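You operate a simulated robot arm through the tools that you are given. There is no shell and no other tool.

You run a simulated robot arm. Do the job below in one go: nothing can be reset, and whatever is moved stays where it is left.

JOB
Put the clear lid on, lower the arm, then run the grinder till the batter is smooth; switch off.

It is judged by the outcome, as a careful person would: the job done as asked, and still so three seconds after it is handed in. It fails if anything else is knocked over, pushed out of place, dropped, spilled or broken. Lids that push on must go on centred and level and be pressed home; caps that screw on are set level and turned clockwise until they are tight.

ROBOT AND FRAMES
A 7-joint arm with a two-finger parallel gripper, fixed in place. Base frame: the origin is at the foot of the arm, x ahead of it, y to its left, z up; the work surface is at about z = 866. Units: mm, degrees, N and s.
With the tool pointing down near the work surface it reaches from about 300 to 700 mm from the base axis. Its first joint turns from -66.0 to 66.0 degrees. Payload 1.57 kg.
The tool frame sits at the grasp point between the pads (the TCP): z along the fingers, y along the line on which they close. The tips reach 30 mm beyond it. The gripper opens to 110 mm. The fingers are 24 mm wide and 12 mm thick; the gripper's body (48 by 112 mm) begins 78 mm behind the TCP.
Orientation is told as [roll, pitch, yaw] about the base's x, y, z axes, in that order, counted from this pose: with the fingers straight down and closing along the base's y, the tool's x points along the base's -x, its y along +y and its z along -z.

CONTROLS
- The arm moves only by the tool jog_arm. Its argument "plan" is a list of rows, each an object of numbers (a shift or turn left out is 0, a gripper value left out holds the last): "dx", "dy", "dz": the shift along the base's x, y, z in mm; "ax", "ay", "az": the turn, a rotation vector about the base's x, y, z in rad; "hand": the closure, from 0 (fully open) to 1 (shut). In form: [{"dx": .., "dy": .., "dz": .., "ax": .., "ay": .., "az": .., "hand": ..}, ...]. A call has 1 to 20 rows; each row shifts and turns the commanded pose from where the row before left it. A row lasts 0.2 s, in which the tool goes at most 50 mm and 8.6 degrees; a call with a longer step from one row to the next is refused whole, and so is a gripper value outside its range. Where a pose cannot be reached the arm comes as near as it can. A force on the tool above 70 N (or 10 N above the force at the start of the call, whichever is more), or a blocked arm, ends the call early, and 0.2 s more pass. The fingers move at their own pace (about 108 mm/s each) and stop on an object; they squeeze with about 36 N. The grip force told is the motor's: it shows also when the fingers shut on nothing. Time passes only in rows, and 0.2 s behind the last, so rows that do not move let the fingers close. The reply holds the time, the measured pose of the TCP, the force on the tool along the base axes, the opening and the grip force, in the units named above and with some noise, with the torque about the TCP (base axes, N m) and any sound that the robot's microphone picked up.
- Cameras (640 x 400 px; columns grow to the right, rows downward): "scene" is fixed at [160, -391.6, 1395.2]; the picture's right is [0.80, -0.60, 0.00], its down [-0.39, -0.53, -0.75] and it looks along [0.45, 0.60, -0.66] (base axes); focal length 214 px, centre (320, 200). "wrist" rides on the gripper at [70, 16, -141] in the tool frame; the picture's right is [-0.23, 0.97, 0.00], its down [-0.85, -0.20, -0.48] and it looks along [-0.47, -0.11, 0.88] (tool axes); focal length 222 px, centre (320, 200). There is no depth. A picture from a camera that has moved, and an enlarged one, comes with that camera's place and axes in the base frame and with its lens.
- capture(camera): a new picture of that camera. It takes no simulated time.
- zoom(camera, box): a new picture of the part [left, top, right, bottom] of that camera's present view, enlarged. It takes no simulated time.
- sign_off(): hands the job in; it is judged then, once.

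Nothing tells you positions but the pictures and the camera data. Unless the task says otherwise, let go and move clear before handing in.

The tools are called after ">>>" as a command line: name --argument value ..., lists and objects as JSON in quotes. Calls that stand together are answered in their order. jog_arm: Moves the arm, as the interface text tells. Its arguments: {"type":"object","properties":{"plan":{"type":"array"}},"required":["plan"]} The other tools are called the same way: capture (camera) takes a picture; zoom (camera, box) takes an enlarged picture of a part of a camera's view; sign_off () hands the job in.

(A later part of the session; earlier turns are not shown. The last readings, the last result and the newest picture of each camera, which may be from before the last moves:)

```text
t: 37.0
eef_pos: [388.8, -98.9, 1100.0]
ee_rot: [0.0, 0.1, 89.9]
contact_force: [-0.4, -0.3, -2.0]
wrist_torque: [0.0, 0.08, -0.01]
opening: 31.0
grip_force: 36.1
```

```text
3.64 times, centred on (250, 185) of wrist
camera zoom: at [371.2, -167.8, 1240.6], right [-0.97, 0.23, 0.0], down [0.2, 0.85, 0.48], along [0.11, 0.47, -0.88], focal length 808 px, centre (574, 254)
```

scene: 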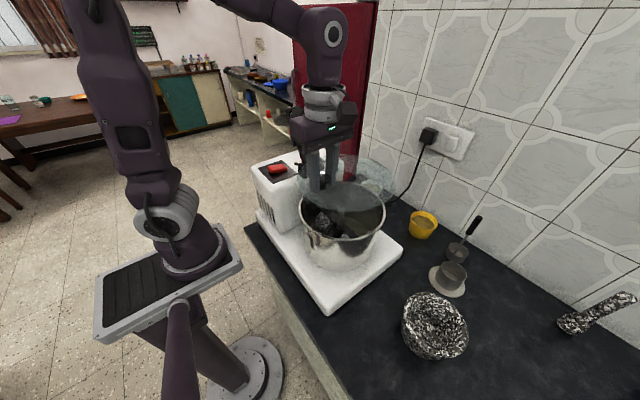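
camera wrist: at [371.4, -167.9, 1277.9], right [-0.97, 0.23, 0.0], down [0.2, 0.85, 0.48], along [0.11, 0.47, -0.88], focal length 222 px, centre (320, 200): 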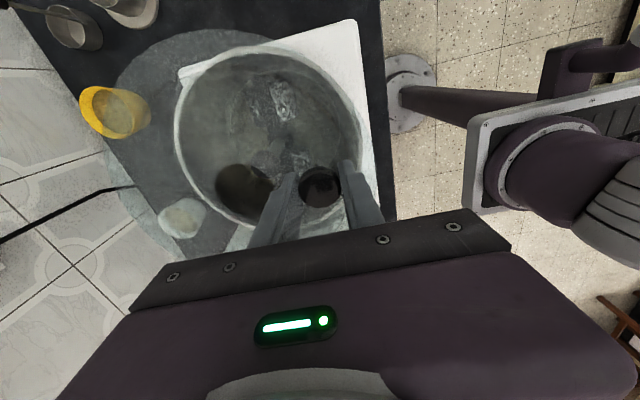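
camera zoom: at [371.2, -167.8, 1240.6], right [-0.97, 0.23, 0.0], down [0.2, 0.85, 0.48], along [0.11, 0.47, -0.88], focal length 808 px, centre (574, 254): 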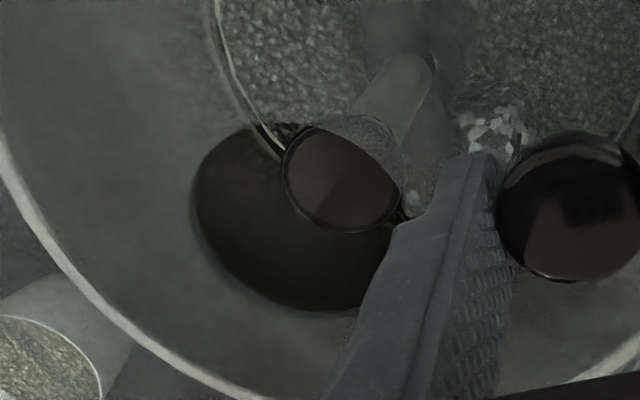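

The shaft knob, at about (449, -99, 1044), shows through the hole, and the lid centre reads (453, -100.3). I'll correct about -3.5 mm in x and +1 in y, then lower further.

>>> jog_arm --plan '[{"dx": -1, "dy": 0.5}, {"dx": -1.5, "dy": 0.5}, {"dx": -1}, {"dz": -2}, {"dz": -4}, {"dz": -5}, {"dz": -6}, {"dz": -5}, {"dz": -4}, {"dz": -3}, {"dz": -2}, {}]'

>>> zoom --camera "wrist" --box '[90, 20, 390, 240]'

>>> zoom --camera "scene" --box '[280, 150, 400, 250]'

>>> zoom --camera "wrist" --box '[190, 130, 310, 240]'

```text
t: 39.6
eef_pos: [384.9, -95.9, 1068.3]
ee_rot: [-0.1, -0.1, 89.8]
contact_force: [0.0, 0.2, -1.0]
wrist_torque: [0.01, 0.07, 0.0]
opening: 31.1
grip_force: 36.5
```

```text
1.82 times, centred on (240, 130) of wrist
camera zoom: at [368.2, -166.5, 1209.4], right [-0.97, 0.23, 0.0], down [0.2, 0.85, 0.48], along [0.11, 0.47, -0.88], focal length 404 px, centre (466, 327)
```

zoom: 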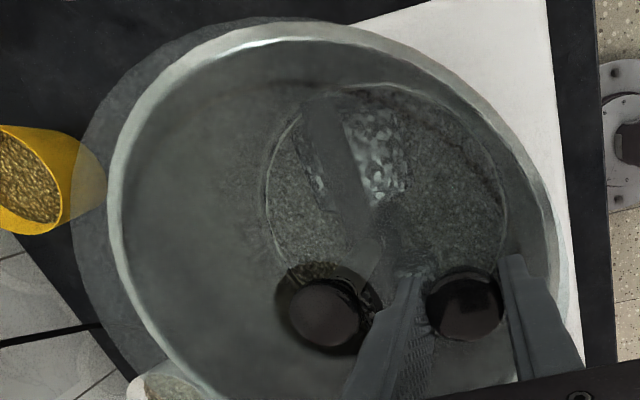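

```text
4.00 times, centred on (340, 200) of scene
camera zoom: at [160.0, -391.6, 1395.2], right [0.8, -0.6, 0.0], down [-0.39, -0.53, -0.75], along [0.45, 0.6, -0.66], focal length 858 px, centre (240, 200)
```

zoom: 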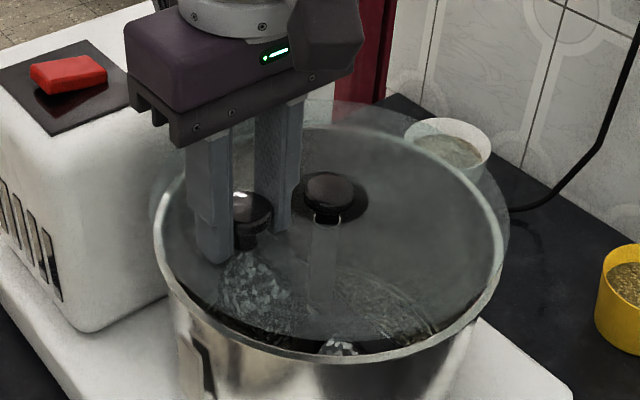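

```text
3.64 times, centred on (250, 185) of wrist
camera zoom: at [368.2, -166.5, 1209.4], right [-0.97, 0.23, 0.0], down [0.2, 0.85, 0.48], along [0.11, 0.47, -0.88], focal length 808 px, centre (574, 254)
```

zoom: 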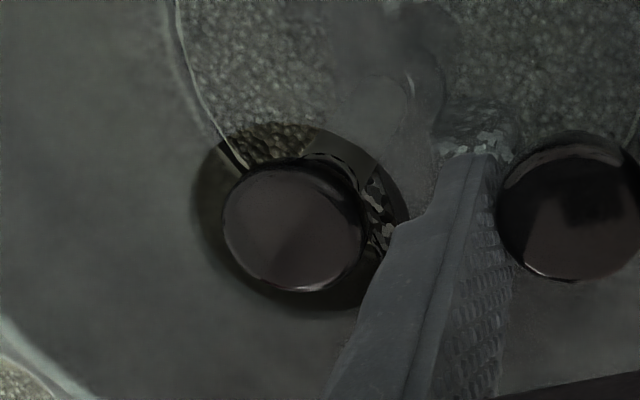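

The shaft knob sits centred in the hole to within about 1 mm. I'll lower in small steps and watch for contact.

>>> jog_arm --plan '[{"dz": -1.5}, {"dz": -2}, {"dz": -2}, {"dz": -2}, {"dz": -1.5}, {}]'

>>> jog_arm --plan '[{"dz": -1}, {"dz": -1}, {"dz": -1}, {}]'

>>> zoom --camera "scene" --box '[280, 150, 400, 250]'

>>> zoom --camera "wrist" --box '[90, 20, 390, 240]'

```text
t: 41.0
eef_pos: [385.7, -96.6, 1058.9]
ee_rot: [0.0, 0.0, 89.9]
contact_force: [-0.3, -0.4, -2.1]
wrist_torque: [0.02, 0.06, 0.0]
opening: 31.0
grip_force: 36.0
```

```text
t: 42.0
eef_pos: [385.8, -96.6, 1055.9]
ee_rot: [-0.1, 0.0, 89.9]
contact_force: [-0.6, -0.3, -2.2]
wrist_torque: [-0.03, 0.06, -0.01]
opening: 30.9
grip_force: 36.1
```

```text
4.00 times, centred on (340, 200) of scene
camera zoom: at [160.0, -391.6, 1395.2], right [0.8, -0.6, 0.0], down [-0.39, -0.53, -0.75], along [0.45, 0.6, -0.66], focal length 858 px, centre (240, 200)
```

zoom: 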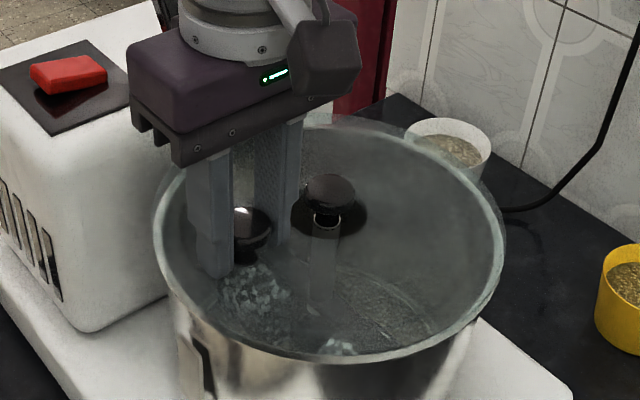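

```text
1.82 times, centred on (240, 130) of wrist
camera zoom: at [367.9, -167.1, 1197.7], right [-0.97, 0.23, 0.0], down [0.2, 0.85, 0.48], along [0.11, 0.47, -0.88], focal length 404 px, centre (466, 327)
```

zoom: 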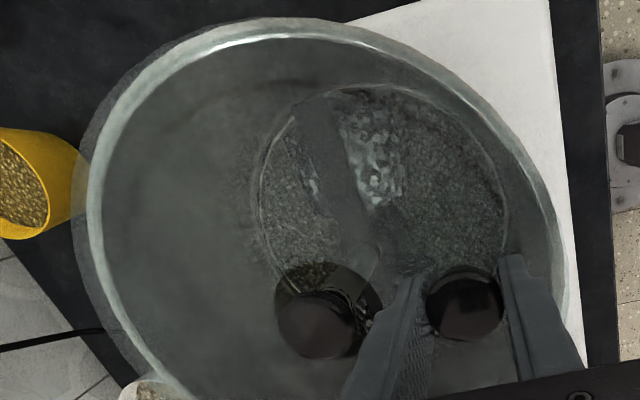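

The outlines match, with the lid about 8 mm above the rim. I'll keep lowering gently.

>>> jog_arm --plan '[{"dz": -1}, {"dz": -1}, {"dz": -1}, {}]'

>>> jog_arm --plan '[{"dz": -1}, {"dz": -1}, {}]'

>>> jog_arm --plan '[{"dz": -1}, {"dz": -1}, {}]'

>>> zoom --camera "scene" --box '[280, 150, 400, 250]'

>>> zoom --camera "wrist" --box '[90, 20, 390, 240]'

```text
t: 43.0
eef_pos: [385.1, -97.0, 1053.0]
ee_rot: [-0.1, 0.0, 89.9]
contact_force: [-0.9, -0.5, -1.4]
wrist_torque: [0.01, 0.11, -0.04]
opening: 31.0
grip_force: 36.0
```

```text
t: 43.8
eef_pos: [386.0, -96.3, 1051.7]
ee_rot: [0.1, 0.0, 89.9]
contact_force: [-0.4, -1.0, 7.7]
wrist_torque: [0.25, 0.07, -0.01]
opening: 30.9
grip_force: 35.9
```

```text
t: 44.6
eef_pos: [386.8, -96.2, 1050.4]
ee_rot: [-0.2, 0.1, 90.1]
contact_force: [-2.4, 0.6, 14.3]
wrist_torque: [0.16, 0.66, -0.06]
opening: 31.0
grip_force: 35.9
stopped in row 3: the force on the tool passed its limit at 72 N (the readings are from after the stop); the commanded pose is now the measured one
```

```text
4.00 times, centred on (340, 200) of scene
camera zoom: at [159.8, -391.5, 1395.2], right [0.8, -0.6, 0.0], down [-0.39, -0.53, -0.75], along [0.45, 0.6, -0.66], focal length 858 px, centre (240, 200)
```

zoom: 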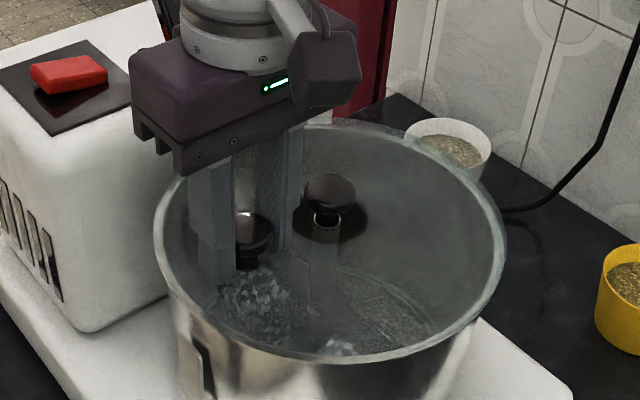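

```text
1.82 times, centred on (240, 130) of wrist
camera zoom: at [368.3, -167.1, 1192.5], right [-0.97, 0.23, 0.0], down [0.2, 0.86, 0.48], along [0.11, 0.46, -0.88], focal length 404 px, centre (466, 327)
```

zoom: 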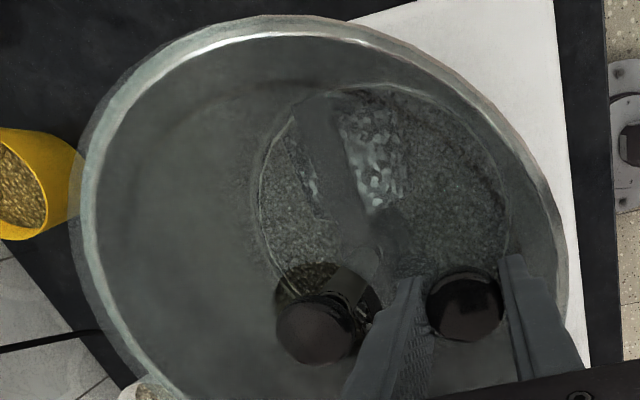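

There is contact at about z 1051. I need to see whether the lid is seated flush or riding on the rim, so I'll zoom in on the edges.

>>> zoom --camera "scene" --box '[300, 210, 380, 260]'

>>> zoom --camera "scene" --box '[350, 170, 420, 220]'

>>> zoom --camera "scene" --box '[285, 170, 355, 230]'

>>> zoom --camera "wrist" --box '[110, 20, 210, 120]'

>>> zoom --camera "wrist" --box '[310, 60, 410, 200]'

```text
8.00 times, centred on (340, 235) of scene
camera zoom: at [159.8, -391.5, 1395.2], right [0.8, -0.6, 0.0], down [-0.39, -0.53, -0.75], along [0.45, 0.6, -0.66], focal length 1716 px, centre (160, -80)
```

zoom: 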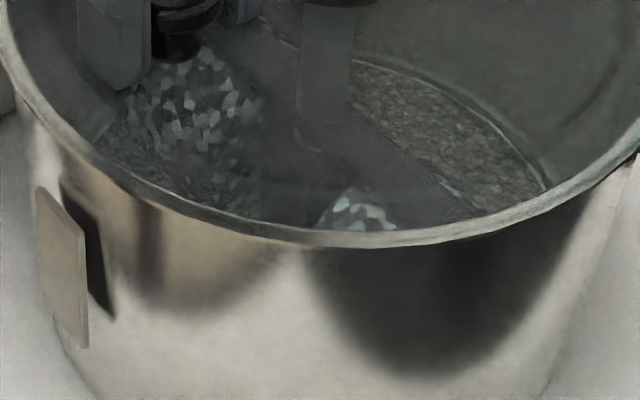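

```text
8.00 times, centred on (385, 195) of scene
camera zoom: at [159.8, -391.5, 1395.2], right [0.8, -0.6, 0.0], down [-0.39, -0.53, -0.75], along [0.45, 0.6, -0.66], focal length 1716 px, centre (-200, 240)
```

zoom: 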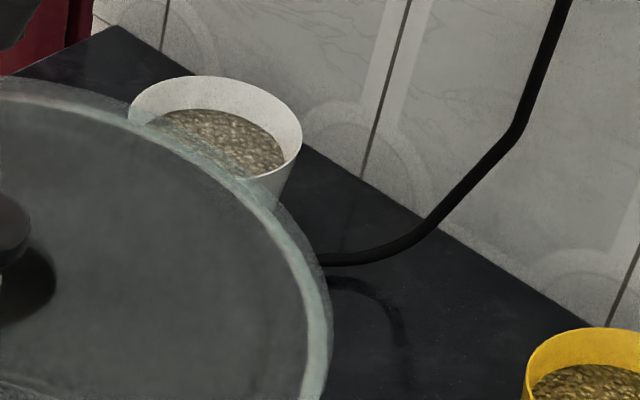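

```text
6.67 times, centred on (320, 200) of scene
camera zoom: at [159.8, -391.5, 1395.2], right [0.8, -0.6, 0.0], down [-0.39, -0.53, -0.75], along [0.45, 0.6, -0.66], focal length 1430 px, centre (320, 200)
```

zoom: 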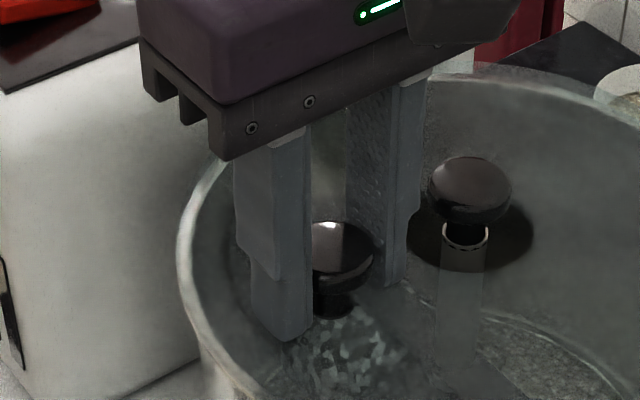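

```text
4.00 times, centred on (160, 70) of wrist
camera zoom: at [368.3, -167.1, 1192.5], right [-0.97, 0.23, 0.0], down [0.2, 0.86, 0.48], along [0.11, 0.46, -0.88], focal length 888 px, centre (960, 720)
```

zoom: 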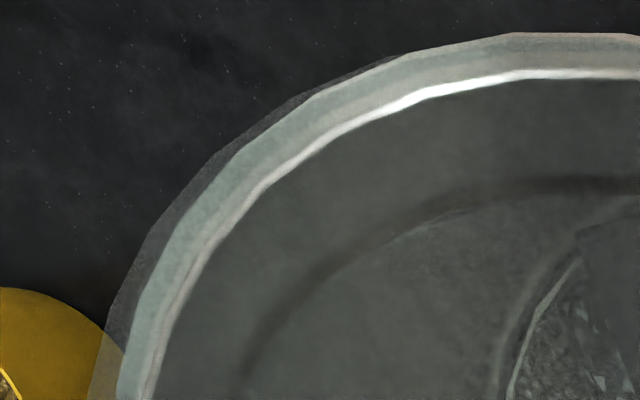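

```text
2.86 times, centred on (360, 130) of wrist
camera zoom: at [368.3, -167.1, 1192.5], right [-0.97, 0.23, 0.0], down [0.2, 0.86, 0.48], along [0.11, 0.46, -0.88], focal length 635 px, centre (206, 400)
```

zoom: 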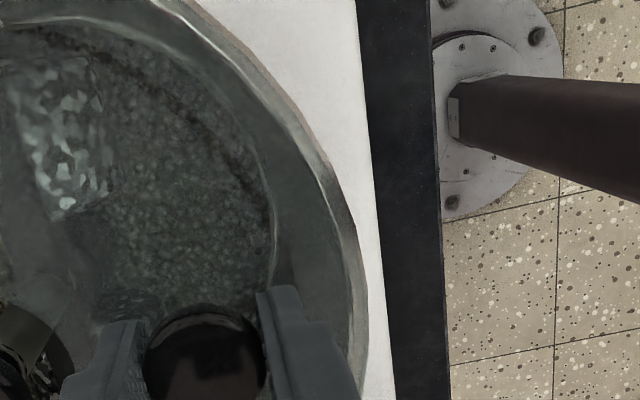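

The lid is concentric, with its top about 6–7 mm above the rim. I'll open the fingers only partway, since the shaft knob is near one of them, rise clear, and check seating and level.

>>> jog_arm --plan '[{"hand": 0.65}, {"hand": 0.6}, {"hand": 0.6}, {}]'

>>> jog_arm --plan '[{"dz": 2}, {"dz": 4}, {"dz": 8}, {"dz": 10}, {"dz": 15}, {"dz": 15}, {"dz": 15}, {"dz": 15}, {}]'

>>> zoom --camera "scene" --box '[280, 150, 400, 250]'

>>> zoom --camera "wrist" --box '[110, 20, 390, 230]'

```text
t: 45.6
eef_pos: [385.9, -97.6, 1050.3]
ee_rot: [-0.4, 0.1, 89.9]
contact_force: [4.8, -0.3, 29.4]
wrist_torque: [0.01, 0.54, 0.06]
opening: 39.3
grip_force: 0.0
```

```text
t: 47.6
eef_pos: [387.1, -98.2, 1135.3]
ee_rot: [-0.2, 0.2, 90.0]
contact_force: [0.5, 0.6, -0.4]
wrist_torque: [0.01, 0.03, 0.04]
opening: 43.8
grip_force: 0.1
```

```text
4.00 times, centred on (340, 200) of scene
camera zoom: at [160.0, -391.6, 1395.2], right [0.8, -0.6, 0.0], down [-0.39, -0.53, -0.75], along [0.45, 0.6, -0.66], focal length 858 px, centre (240, 200)
```

zoom: 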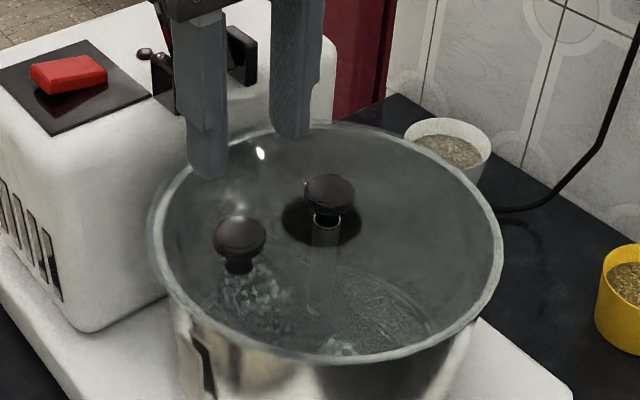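

```text
1.90 times, centred on (250, 125) of wrist
camera zoom: at [370.1, -167.6, 1276.1], right [-0.97, 0.23, 0.0], down [0.2, 0.86, 0.48], along [0.11, 0.47, -0.88], focal length 423 px, centre (453, 343)
```

zoom: 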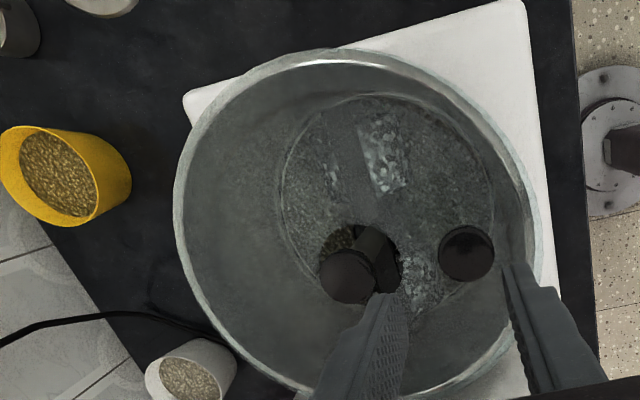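

The lid looks a few millimetres off toward -x after the release. I'll look closely at the edges and the hole against the shaft.

>>> zoom --camera "wrist" --box '[225, 110, 345, 185]'

>>> zoom --camera "scene" --box '[310, 175, 370, 215]'

>>> zoom --camera "scene" --box '[290, 170, 340, 240]'

>>> zoom --camera "scene" --box '[350, 170, 410, 250]'

>>> zoom --camera "wrist" --box '[300, 50, 400, 210]'

>>> zoom --camera "wrist" --box '[150, 40, 250, 200]'

```text
5.33 times, centred on (285, 148) of wrist
camera zoom: at [370.1, -167.6, 1276.1], right [-0.97, 0.23, 0.0], down [0.2, 0.86, 0.48], along [0.11, 0.47, -0.88], focal length 1185 px, centre (507, 480)
```

zoom: 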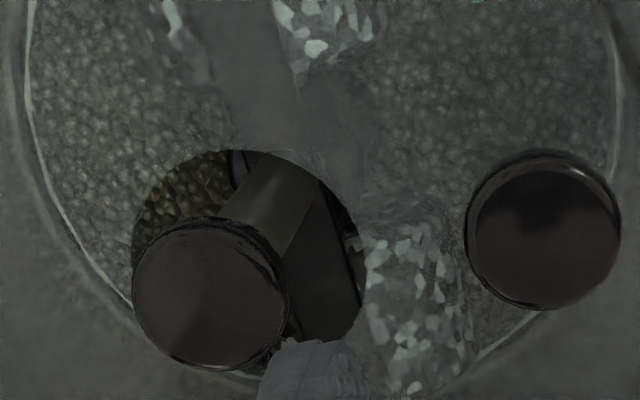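

```text
10.00 times, centred on (340, 195) of scene
camera zoom: at [160.0, -391.6, 1395.2], right [0.8, -0.6, 0.0], down [-0.39, -0.53, -0.75], along [0.45, 0.6, -0.66], focal length 2145 px, centre (120, 250)
```

zoom: 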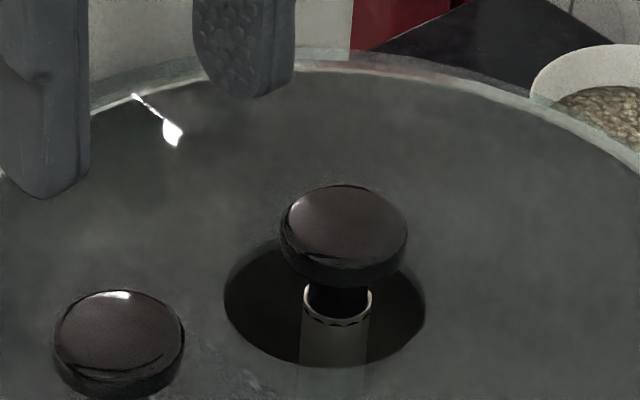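

```text
5.71 times, centred on (315, 205) of scene
camera zoom: at [160.0, -391.6, 1395.2], right [0.8, -0.6, 0.0], down [-0.39, -0.53, -0.75], along [0.45, 0.6, -0.66], focal length 1226 px, centre (349, 171)
```

zoom: 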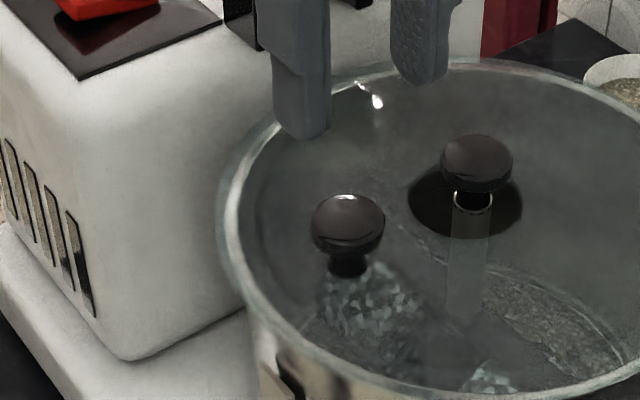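

```text
5.00 times, centred on (380, 210) of scene
camera zoom: at [160.0, -391.6, 1395.2], right [0.8, -0.6, 0.0], down [-0.39, -0.53, -0.75], along [0.45, 0.6, -0.66], focal length 1072 px, centre (20, 150)
```

zoom: 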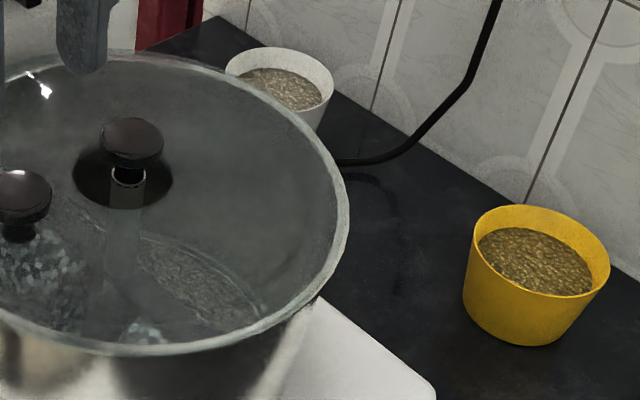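

```text
2.50 times, centred on (350, 130) of wrist
camera zoom: at [370.1, -167.6, 1276.1], right [-0.97, 0.23, 0.0], down [0.2, 0.86, 0.48], along [0.11, 0.47, -0.88], focal length 555 px, centre (245, 375)
```

zoom: 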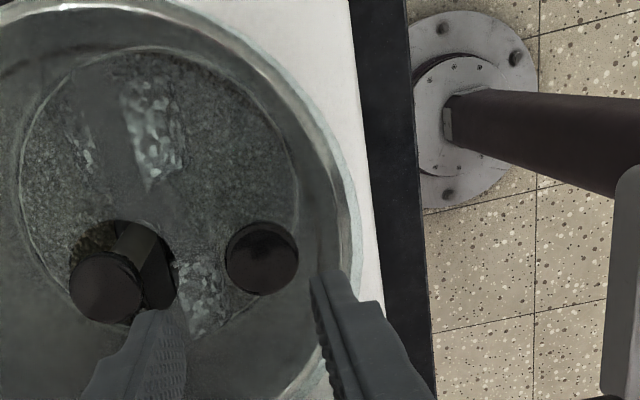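

```text
2.50 times, centred on (200, 120) of wrist
camera zoom: at [370.1, -167.6, 1276.1], right [-0.97, 0.23, 0.0], down [0.2, 0.86, 0.48], along [0.11, 0.47, -0.88], focal length 555 px, centre (620, 400)
```

zoom: 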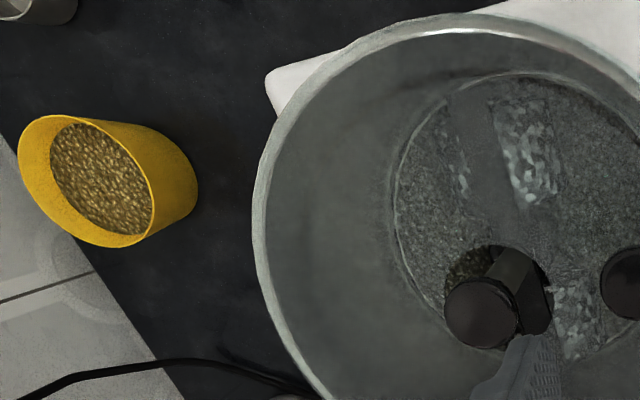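

The hole centre now reads about (445, -100) against the shaft at (448.5, -100), so the lid isn't locked in place. I want a side view of the lid edge, so I'll back off in -y and tilt the wrist camera.

>>> jog_arm --plan '[{"dy": -20, "dx": 5}, {"dy": -35, "dx": 8}, {"dy": -35, "dx": 8}, {"dy": -35, "dx": 8}, {"dy": -35, "dx": 8}, {"dy": -20, "dx": 8}, {"ax": 0.13}, {"ax": 0.13}, {"ax": 0.13}, {"ax": 0.13}, {"ax": 0.13}, {"ax": 0.13}, {}]'

>>> capture --camera "wrist"

>>> capture --camera "scene"

```text
t: 50.4
eef_pos: [431.3, -278.7, 1135.6]
ee_rot: [-0.3, -37.2, 90.0]
contact_force: [-0.7, 0.1, -1.2]
wrist_torque: [-0.02, -0.03, 0.01]
opening: 44.1
grip_force: 0.1
out of reach, approached as far as the arm can: row 12
```

```text
taken
camera wrist: at [413.6, -419.0, 1205.7], right [-0.97, 0.18, 0.13], down [0.2, 0.39, 0.9], along [0.11, 0.9, -0.42], focal length 222 px, centre (320, 200)
```

wrist: 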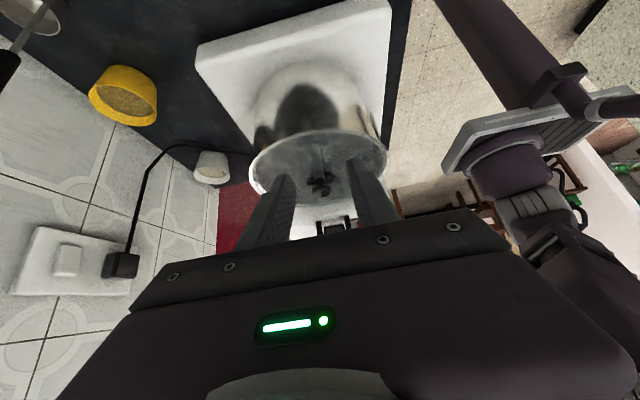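

```text
taken
```

scene: 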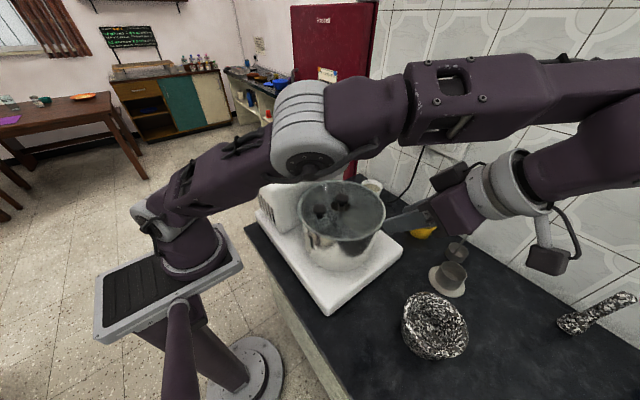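

This view works. I'll lower 80 mm to look nearer to edge-on.

>>> jog_arm --plan '[{"dz": -20}, {"dz": -20}, {"dz": -20}, {"dz": -20}, {}]'

>>> capture --camera "wrist"

>>> zoom --camera "wrist" --box '[240, 110, 400, 210]'

>>> capture --camera "scene"

```text
t: 51.6
eef_pos: [430.4, -277.3, 1054.0]
ee_rot: [-0.2, -37.1, 90.0]
contact_force: [0.4, -0.5, 0.2]
wrist_torque: [0.05, -0.02, 0.0]
opening: 44.0
grip_force: 0.0
```

```text
taken
camera wrist: at [412.8, -418.8, 1124.9], right [-0.97, 0.18, 0.13], down [0.2, 0.39, 0.9], along [0.11, 0.9, -0.42], focal length 222 px, centre (320, 200)
```

wrist: 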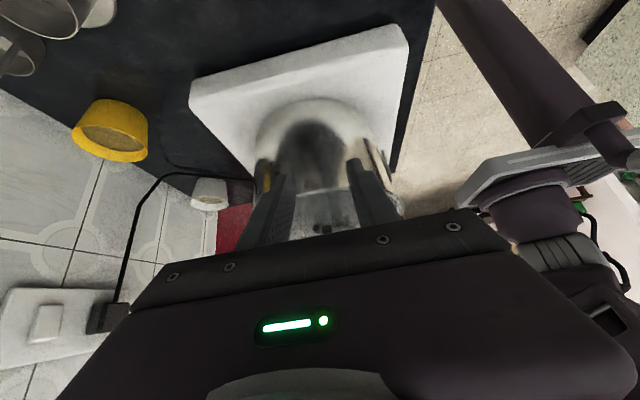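

```text
4.00 times, centred on (320, 160) of wrist
camera zoom: at [412.8, -418.8, 1124.9], right [-0.97, 0.18, 0.13], down [0.2, 0.39, 0.9], along [0.11, 0.9, -0.42], focal length 888 px, centre (320, 360)
```

zoom: 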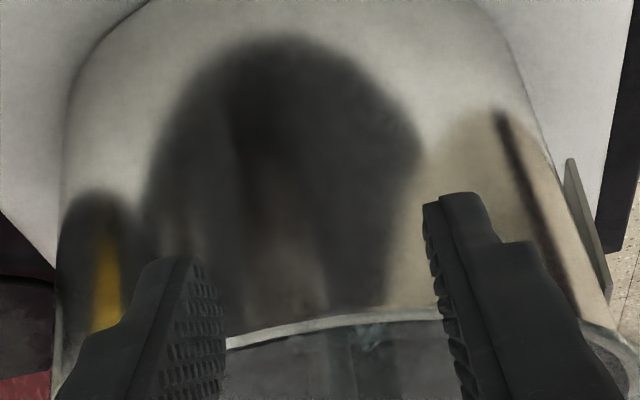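

```text
taken
```

scene: 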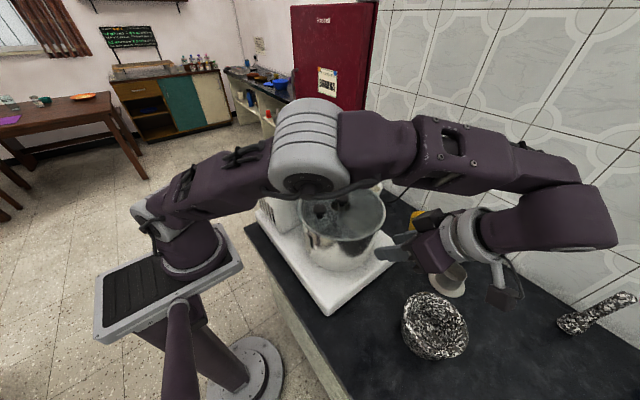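

The lid is hidden behind the gripper at this height. I'll raise 50 mm, open the fingers fully to clear the view, and zoom in.

>>> jog_arm --plan '[{"dz": 20, "hand": 0}, {"dz": 20, "hand": 0}, {"dz": 10, "hand": 0}, {}, {}]'

>>> zoom --camera "wrist" --box '[230, 120, 410, 225]'

>>> zoom --camera "wrist" --box '[280, 150, 360, 210]'

```text
t: 52.8
eef_pos: [431.7, -276.1, 1104.3]
ee_rot: [-0.3, -37.1, 90.0]
contact_force: [-1.0, 0.2, 0.1]
wrist_torque: [0.02, -0.02, 0.02]
opening: 109.9
grip_force: 0.1
```

```text
3.56 times, centred on (320, 172) of wrist
camera zoom: at [413.4, -417.9, 1174.3], right [-0.97, 0.18, 0.13], down [0.2, 0.39, 0.9], along [0.11, 0.9, -0.42], focal length 790 px, centre (320, 298)
```

zoom: 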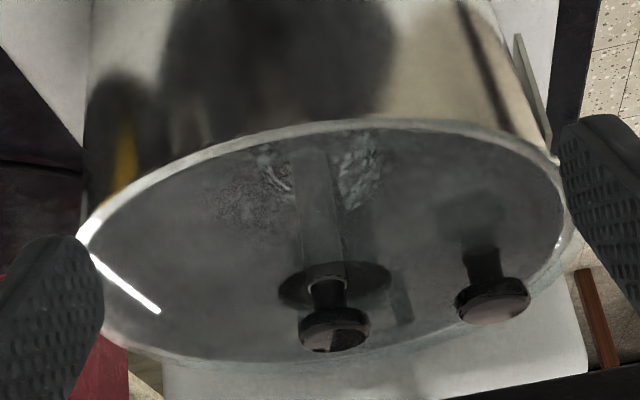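

```text
6.67 times, centred on (320, 180) of wrist
camera zoom: at [413.4, -417.9, 1174.3], right [-0.97, 0.18, 0.13], down [0.2, 0.39, 0.9], along [0.11, 0.9, -0.42], focal length 1481 px, centre (320, 333)
```

zoom: 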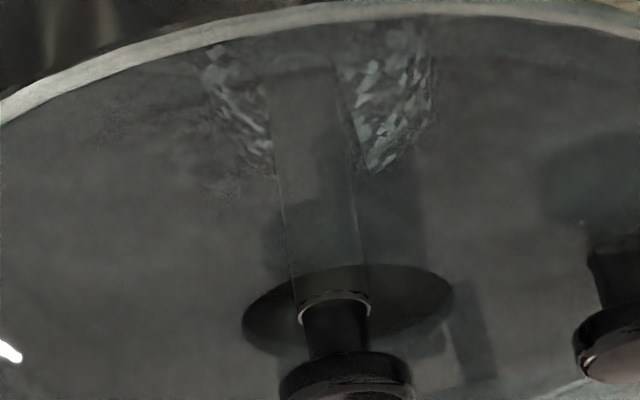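

I'll zoom in on the left and right edges of the lid.

>>> zoom --camera "wrist" --box '[370, 145, 410, 205]'

>>> zoom --camera "wrist" --box '[245, 150, 285, 190]'

>>> zoom --camera "wrist" --box '[330, 145, 380, 175]'

```text
6.67 times, centred on (390, 175) of wrist
camera zoom: at [413.4, -417.9, 1174.3], right [-0.97, 0.18, 0.13], down [0.2, 0.39, 0.9], along [0.11, 0.9, -0.42], focal length 1481 px, centre (-147, 367)
```

zoom: 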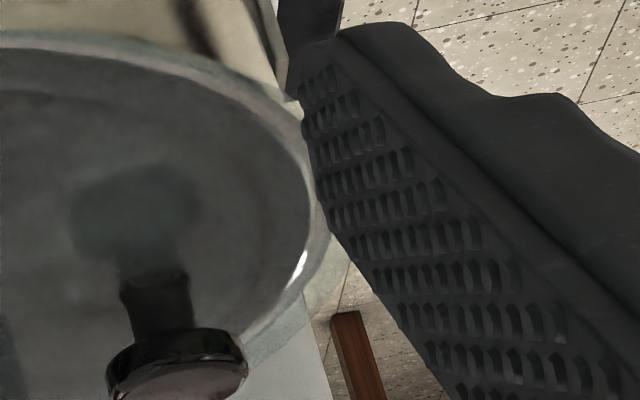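

```text
10.00 times, centred on (265, 170) of wrist
camera zoom: at [413.4, -417.9, 1174.3], right [-0.97, 0.18, 0.13], down [0.2, 0.39, 0.9], along [0.11, 0.9, -0.42], focal length 2221 px, centre (870, 500)
```

zoom: 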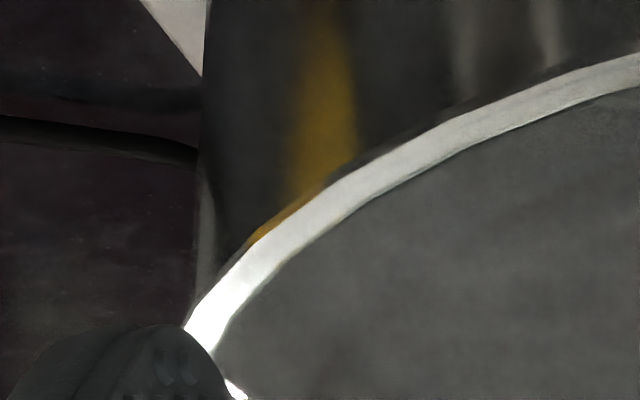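

```text
12.80 times, centred on (355, 160) of wrist
camera zoom: at [413.4, -417.9, 1174.3], right [-0.97, 0.18, 0.13], down [0.2, 0.39, 0.9], along [0.11, 0.9, -0.42], focal length 2843 px, centre (-128, 712)
```

zoom: 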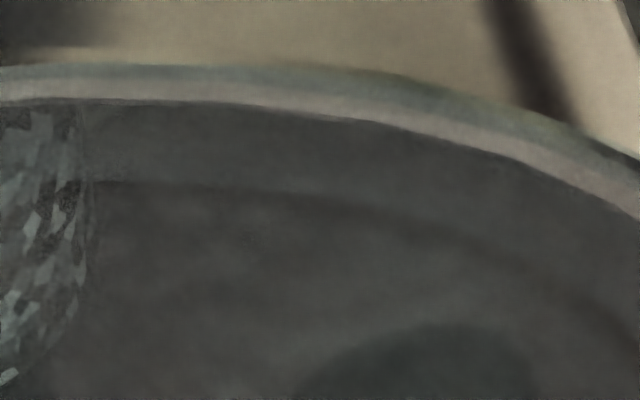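

The lid lies flat on the rim but overhangs a few millimetres on the -x side. I dragged it when I released with the tips pressing on it. I'll go back, regrip the knob without touching the lid, and recentre it.

>>> jog_arm --plan '[{"ax": -0.13, "dz": 10}, {"ax": -0.13, "dz": 10}, {"ax": -0.13, "dz": 10}, {"ax": -0.13, "dz": 5}, {"ax": -0.13}, {"dy": 20, "dx": -8, "hand": 0.45}, {"dy": 32, "dx": -10, "hand": 0.45}, {"dy": 32, "dx": -10}, {"dy": 32, "dx": -10}, {"dy": 32, "dx": -10}, {"dy": 25, "dx": -3}, {"dy": 7}, {}, {}]'

>>> zoom --camera "wrist" --box '[190, 80, 390, 230]'

```text
t: 55.8
eef_pos: [381.0, -96.9, 1140.0]
ee_rot: [-0.3, 0.1, 90.0]
contact_force: [0.2, 0.4, -0.1]
wrist_torque: [0.02, 0.01, 0.0]
opening: 60.5
grip_force: 0.0
```

```text
2.67 times, centred on (290, 155) of wrist
camera zoom: at [363.0, -166.1, 1281.1], right [-0.97, 0.23, 0.0], down [0.2, 0.86, 0.48], along [0.11, 0.46, -0.88], focal length 592 px, centre (400, 320)
```

zoom: 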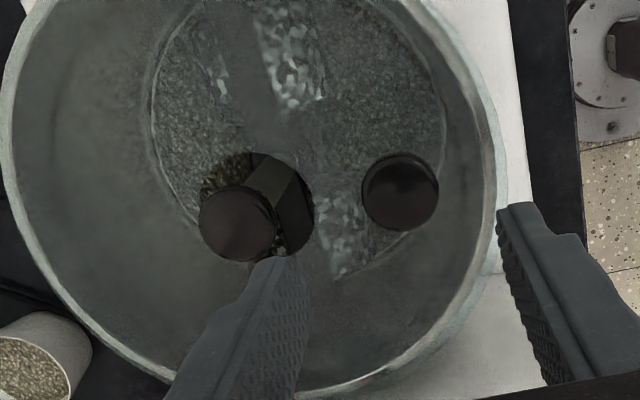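

The knob is between the fingers at about (379.5, -98). I'll descend to z 1053, leaving the tips about 3 mm above the lid, and grip it.

>>> jog_arm --plan '[{"dz": -15, "dx": -0.5, "dy": -1, "hand": 0.5}, {"dz": -20}, {"dz": -20}, {"dz": -15}, {"dz": -9}, {"dz": -5}, {"dz": -3}, {}]'

>>> zoom --camera "wrist" --box '[190, 80, 390, 230]'

>>> zoom --camera "scene" --box '[285, 160, 365, 220]'

```text
t: 57.6
eef_pos: [378.9, -99.5, 1051.7]
ee_rot: [-0.2, 0.1, 90.0]
contact_force: [-0.6, 0.2, 0.6]
wrist_torque: [0.01, -0.03, 0.0]
opening: 54.9
grip_force: 0.1
```

```text
2.67 times, centred on (290, 155) of wrist
camera zoom: at [361.5, -168.2, 1193.6], right [-0.97, 0.23, 0.0], down [0.2, 0.86, 0.48], along [0.11, 0.46, -0.88], focal length 592 px, centre (400, 320)
```

zoom: 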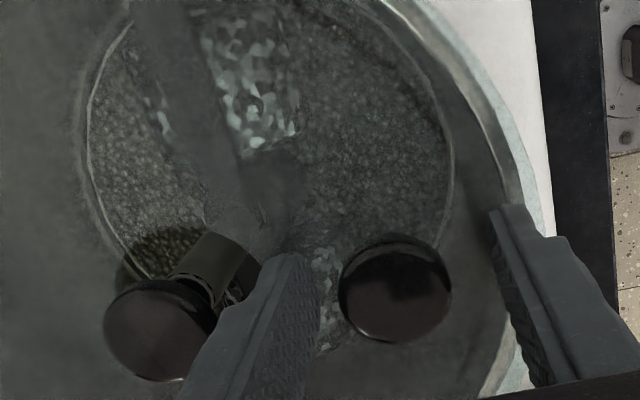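

```text
6.67 times, centred on (325, 190) of scene
camera zoom: at [160.0, -391.6, 1395.2], right [0.8, -0.6, 0.0], down [-0.39, -0.53, -0.75], along [0.45, 0.6, -0.66], focal length 1430 px, centre (287, 267)
```

zoom: 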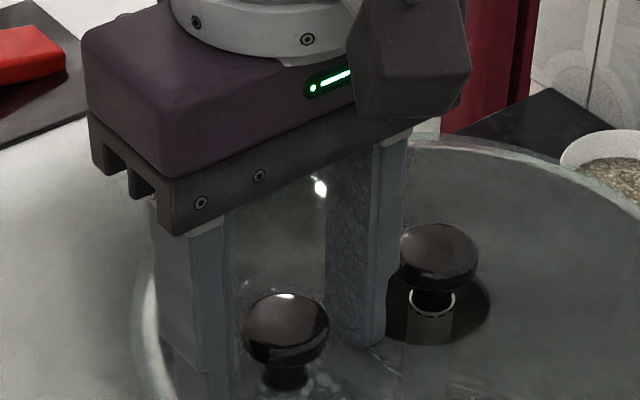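

The fingers straddle the knob and clear the shaft. I'll grip, lift slightly, and check alignment from the wrist before shifting.

>>> jog_arm --plan '[{"dz": 1, "hand": 0.6}, {"hand": 0.7}, {"hand": 0.85}, {"hand": 1}, {"hand": 1}, {"hand": 1}]'

>>> jog_arm --plan '[{"dz": 1}, {"dz": 1}, {"dz": 1}, {"dz": 1}, {"dz": 1}, {"dz": 1}, {}]'

>>> zoom --camera "wrist" --box '[90, 20, 390, 240]'

>>> zoom --camera "wrist" --box '[200, 140, 320, 230]'

>>> zoom --camera "scene" --box '[280, 150, 400, 250]'

```text
t: 59.0
eef_pos: [379.8, -98.0, 1053.2]
ee_rot: [-0.2, 0.1, 90.1]
contact_force: [1.6, 0.1, 1.3]
wrist_torque: [-0.01, 0.02, 0.0]
opening: 31.0
grip_force: 35.6
```

```text
t: 60.6
eef_pos: [380.1, -98.8, 1059.8]
ee_rot: [-0.2, 0.1, 90.0]
contact_force: [-0.7, -0.3, -1.5]
wrist_torque: [0.0, 0.08, -0.03]
opening: 31.1
grip_force: 35.5
```

```text
1.82 times, centred on (240, 130) of wrist
camera zoom: at [361.5, -168.3, 1201.8], right [-0.97, 0.23, 0.0], down [0.2, 0.86, 0.48], along [0.11, 0.46, -0.88], focal length 404 px, centre (466, 327)
```

zoom: 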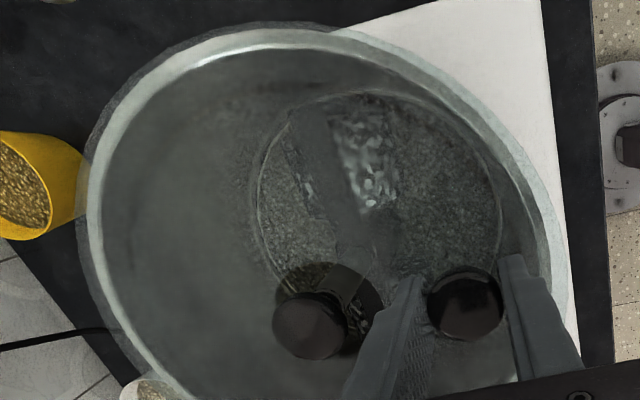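

```text
4.44 times, centred on (260, 185) of wrist
camera zoom: at [361.5, -168.3, 1201.8], right [-0.97, 0.23, 0.0], down [0.2, 0.86, 0.48], along [0.11, 0.46, -0.88], focal length 987 px, centre (587, 267)
```

zoom: 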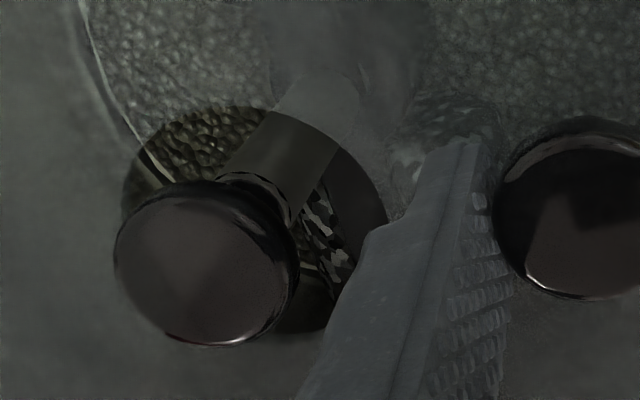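

```text
4.00 times, centred on (340, 200) of scene
camera zoom: at [160.0, -391.6, 1395.2], right [0.8, -0.6, 0.0], down [-0.39, -0.53, -0.75], along [0.45, 0.6, -0.66], focal length 858 px, centre (240, 200)
```

zoom: 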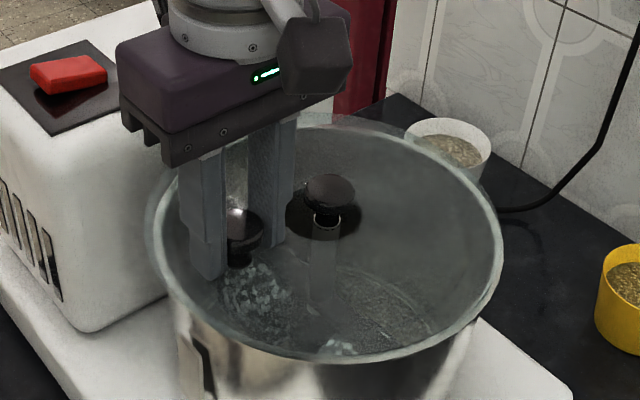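

With the same grip geometry the hole reads (443.2, -101.4) against the shaft at (448.5, -101.7), so I'll shift +5 mm in x and check.

>>> jog_arm --plan '[{"dx": 1}, {"dx": 1.5}, {"dx": 1.5}, {"dx": 1}, {}]'

>>> zoom --camera "wrist" --box '[90, 20, 390, 240]'

>>> zoom --camera "wrist" --box '[200, 140, 320, 230]'

>>> zoom --camera "scene" --box '[280, 150, 400, 250]'

```text
t: 61.8
eef_pos: [385.0, -98.2, 1059.9]
ee_rot: [-0.1, 0.1, 90.0]
contact_force: [0.6, 0.3, -1.7]
wrist_torque: [0.0, 0.08, -0.02]
opening: 31.2
grip_force: 35.6
```

```text
1.82 times, centred on (240, 130) of wrist
camera zoom: at [367.1, -168.3, 1201.1], right [-0.97, 0.23, 0.0], down [0.2, 0.86, 0.48], along [0.11, 0.46, -0.88], focal length 404 px, centre (466, 327)
```

zoom: 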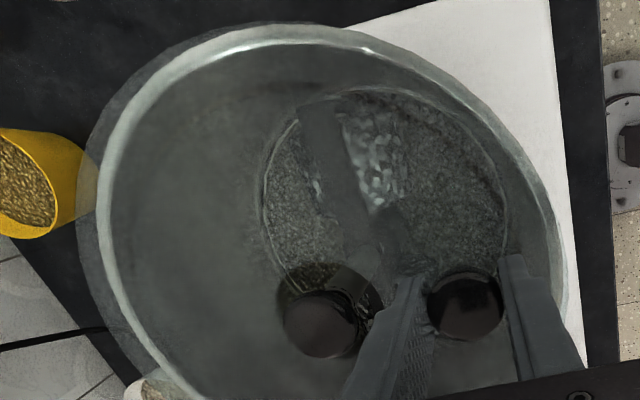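

```text
4.44 times, centred on (260, 185) of wrist
camera zoom: at [367.1, -168.3, 1201.1], right [-0.97, 0.23, 0.0], down [0.2, 0.86, 0.48], along [0.11, 0.46, -0.88], focal length 987 px, centre (587, 267)
```

zoom: 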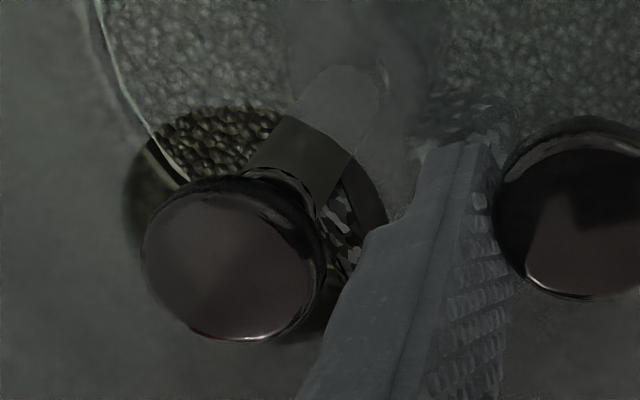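

```text
4.00 times, centred on (340, 200) of scene
camera zoom: at [160.0, -391.6, 1395.2], right [0.8, -0.6, 0.0], down [-0.39, -0.53, -0.75], along [0.45, 0.6, -0.66], focal length 858 px, centre (240, 200)
```

zoom: 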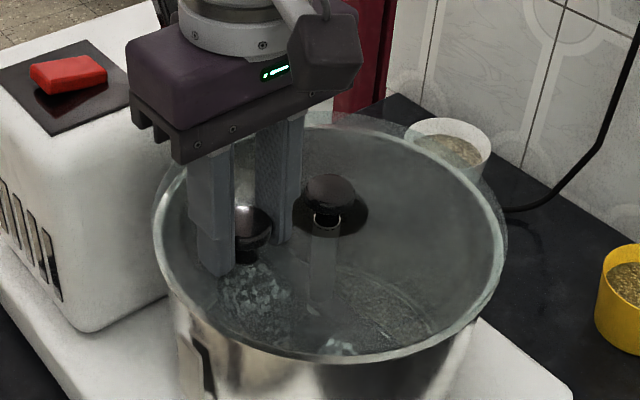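

I'll measure the lid's edges against the rim's in fine scene zooms at both sides.

>>> zoom --camera "scene" --box '[290, 180, 330, 220]'

>>> zoom --camera "scene" --box '[370, 190, 410, 230]'

>>> zoom --camera "scene" --box '[320, 215, 370, 245]'

>>> zoom --camera "scene" --box '[340, 170, 390, 200]'

```text
10.00 times, centred on (310, 200) of scene
camera zoom: at [160.0, -391.6, 1395.2], right [0.8, -0.6, 0.0], down [-0.39, -0.53, -0.75], along [0.45, 0.6, -0.66], focal length 2145 px, centre (420, 200)
```

zoom: 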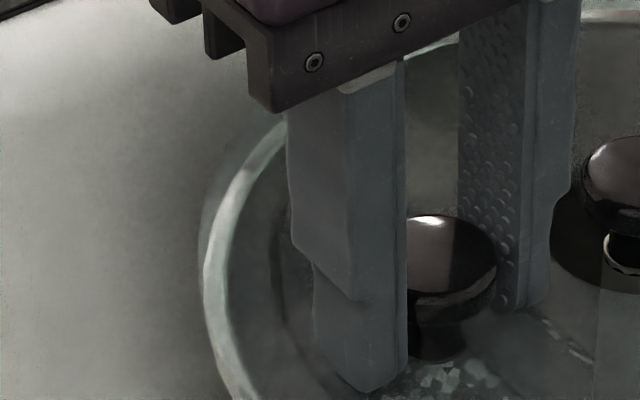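

```text
10.00 times, centred on (390, 210) of scene
camera zoom: at [160.0, -391.6, 1395.2], right [0.8, -0.6, 0.0], down [-0.39, -0.53, -0.75], along [0.45, 0.6, -0.66], focal length 2145 px, centre (-380, 100)
```

zoom: 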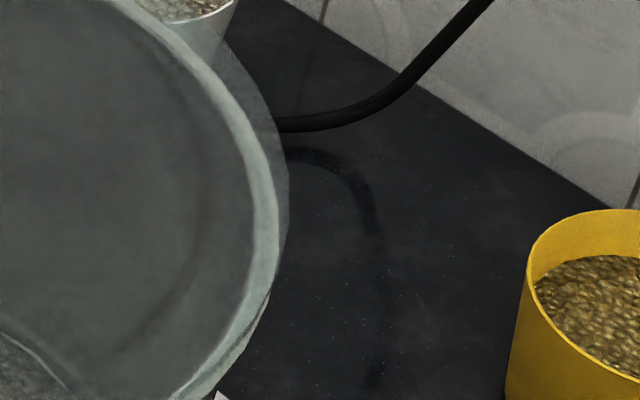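

```text
12.80 times, centred on (345, 230) of scene
camera zoom: at [160.0, -391.6, 1395.2], right [0.8, -0.6, 0.0], down [-0.39, -0.53, -0.75], along [0.45, 0.6, -0.66], focal length 2745 px, centre (0, -184)
```

zoom: 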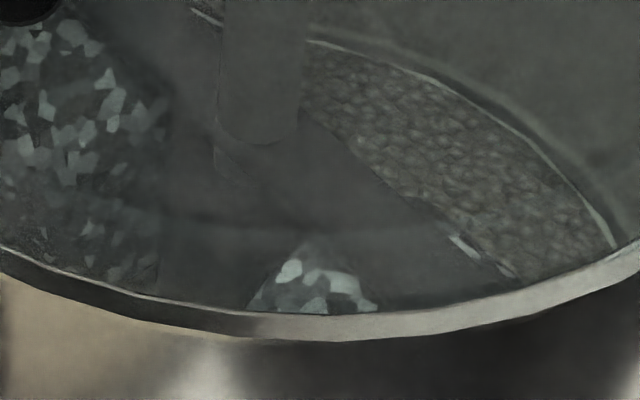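

```text
12.80 times, centred on (365, 185) of scene
camera zoom: at [160.0, -391.6, 1395.2], right [0.8, -0.6, 0.0], down [-0.39, -0.53, -0.75], along [0.45, 0.6, -0.66], focal length 2745 px, centre (-256, 392)
```

zoom: 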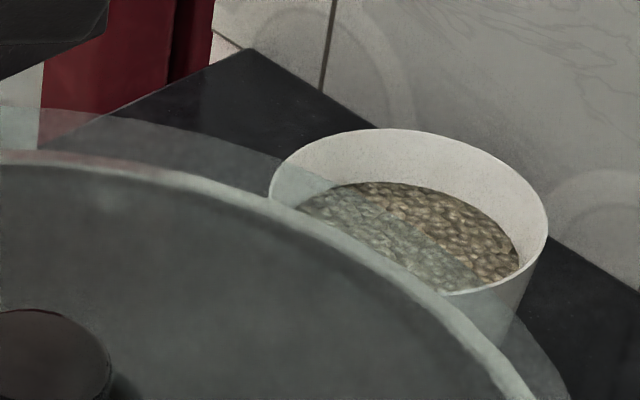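

The lid is concentric with the rim in both views. I'll lower until I feel light contact, then release with the tips clear of the lid.

>>> jog_arm --plan '[{"dz": -1}, {"dz": -1.5}, {"dz": -1.5}, {"dz": -1}, {}]'

>>> jog_arm --plan '[{"dz": -0.5}, {"dz": -0.5}, {}]'

>>> jog_arm --plan '[{"dz": -0.5}, {}]'

```text
t: 63.0
eef_pos: [384.3, -99.7, 1054.5]
ee_rot: [-0.2, 0.1, 90.0]
contact_force: [-0.7, -0.3, -1.1]
wrist_torque: [-0.02, 0.1, 0.02]
opening: 31.1
grip_force: 36.2
```

```text
t: 63.8
eef_pos: [385.0, -98.4, 1053.1]
ee_rot: [-0.3, 0.1, 90.0]
contact_force: [0.4, -1.2, -1.7]
wrist_torque: [0.01, 0.04, 0.01]
opening: 31.0
grip_force: 36.2
```

```text
t: 64.4
eef_pos: [384.8, -98.1, 1054.3]
ee_rot: [-0.2, 0.1, 90.0]
contact_force: [1.1, -1.4, 8.3]
wrist_torque: [0.12, 0.02, -0.07]
opening: 31.1
grip_force: 35.9
```

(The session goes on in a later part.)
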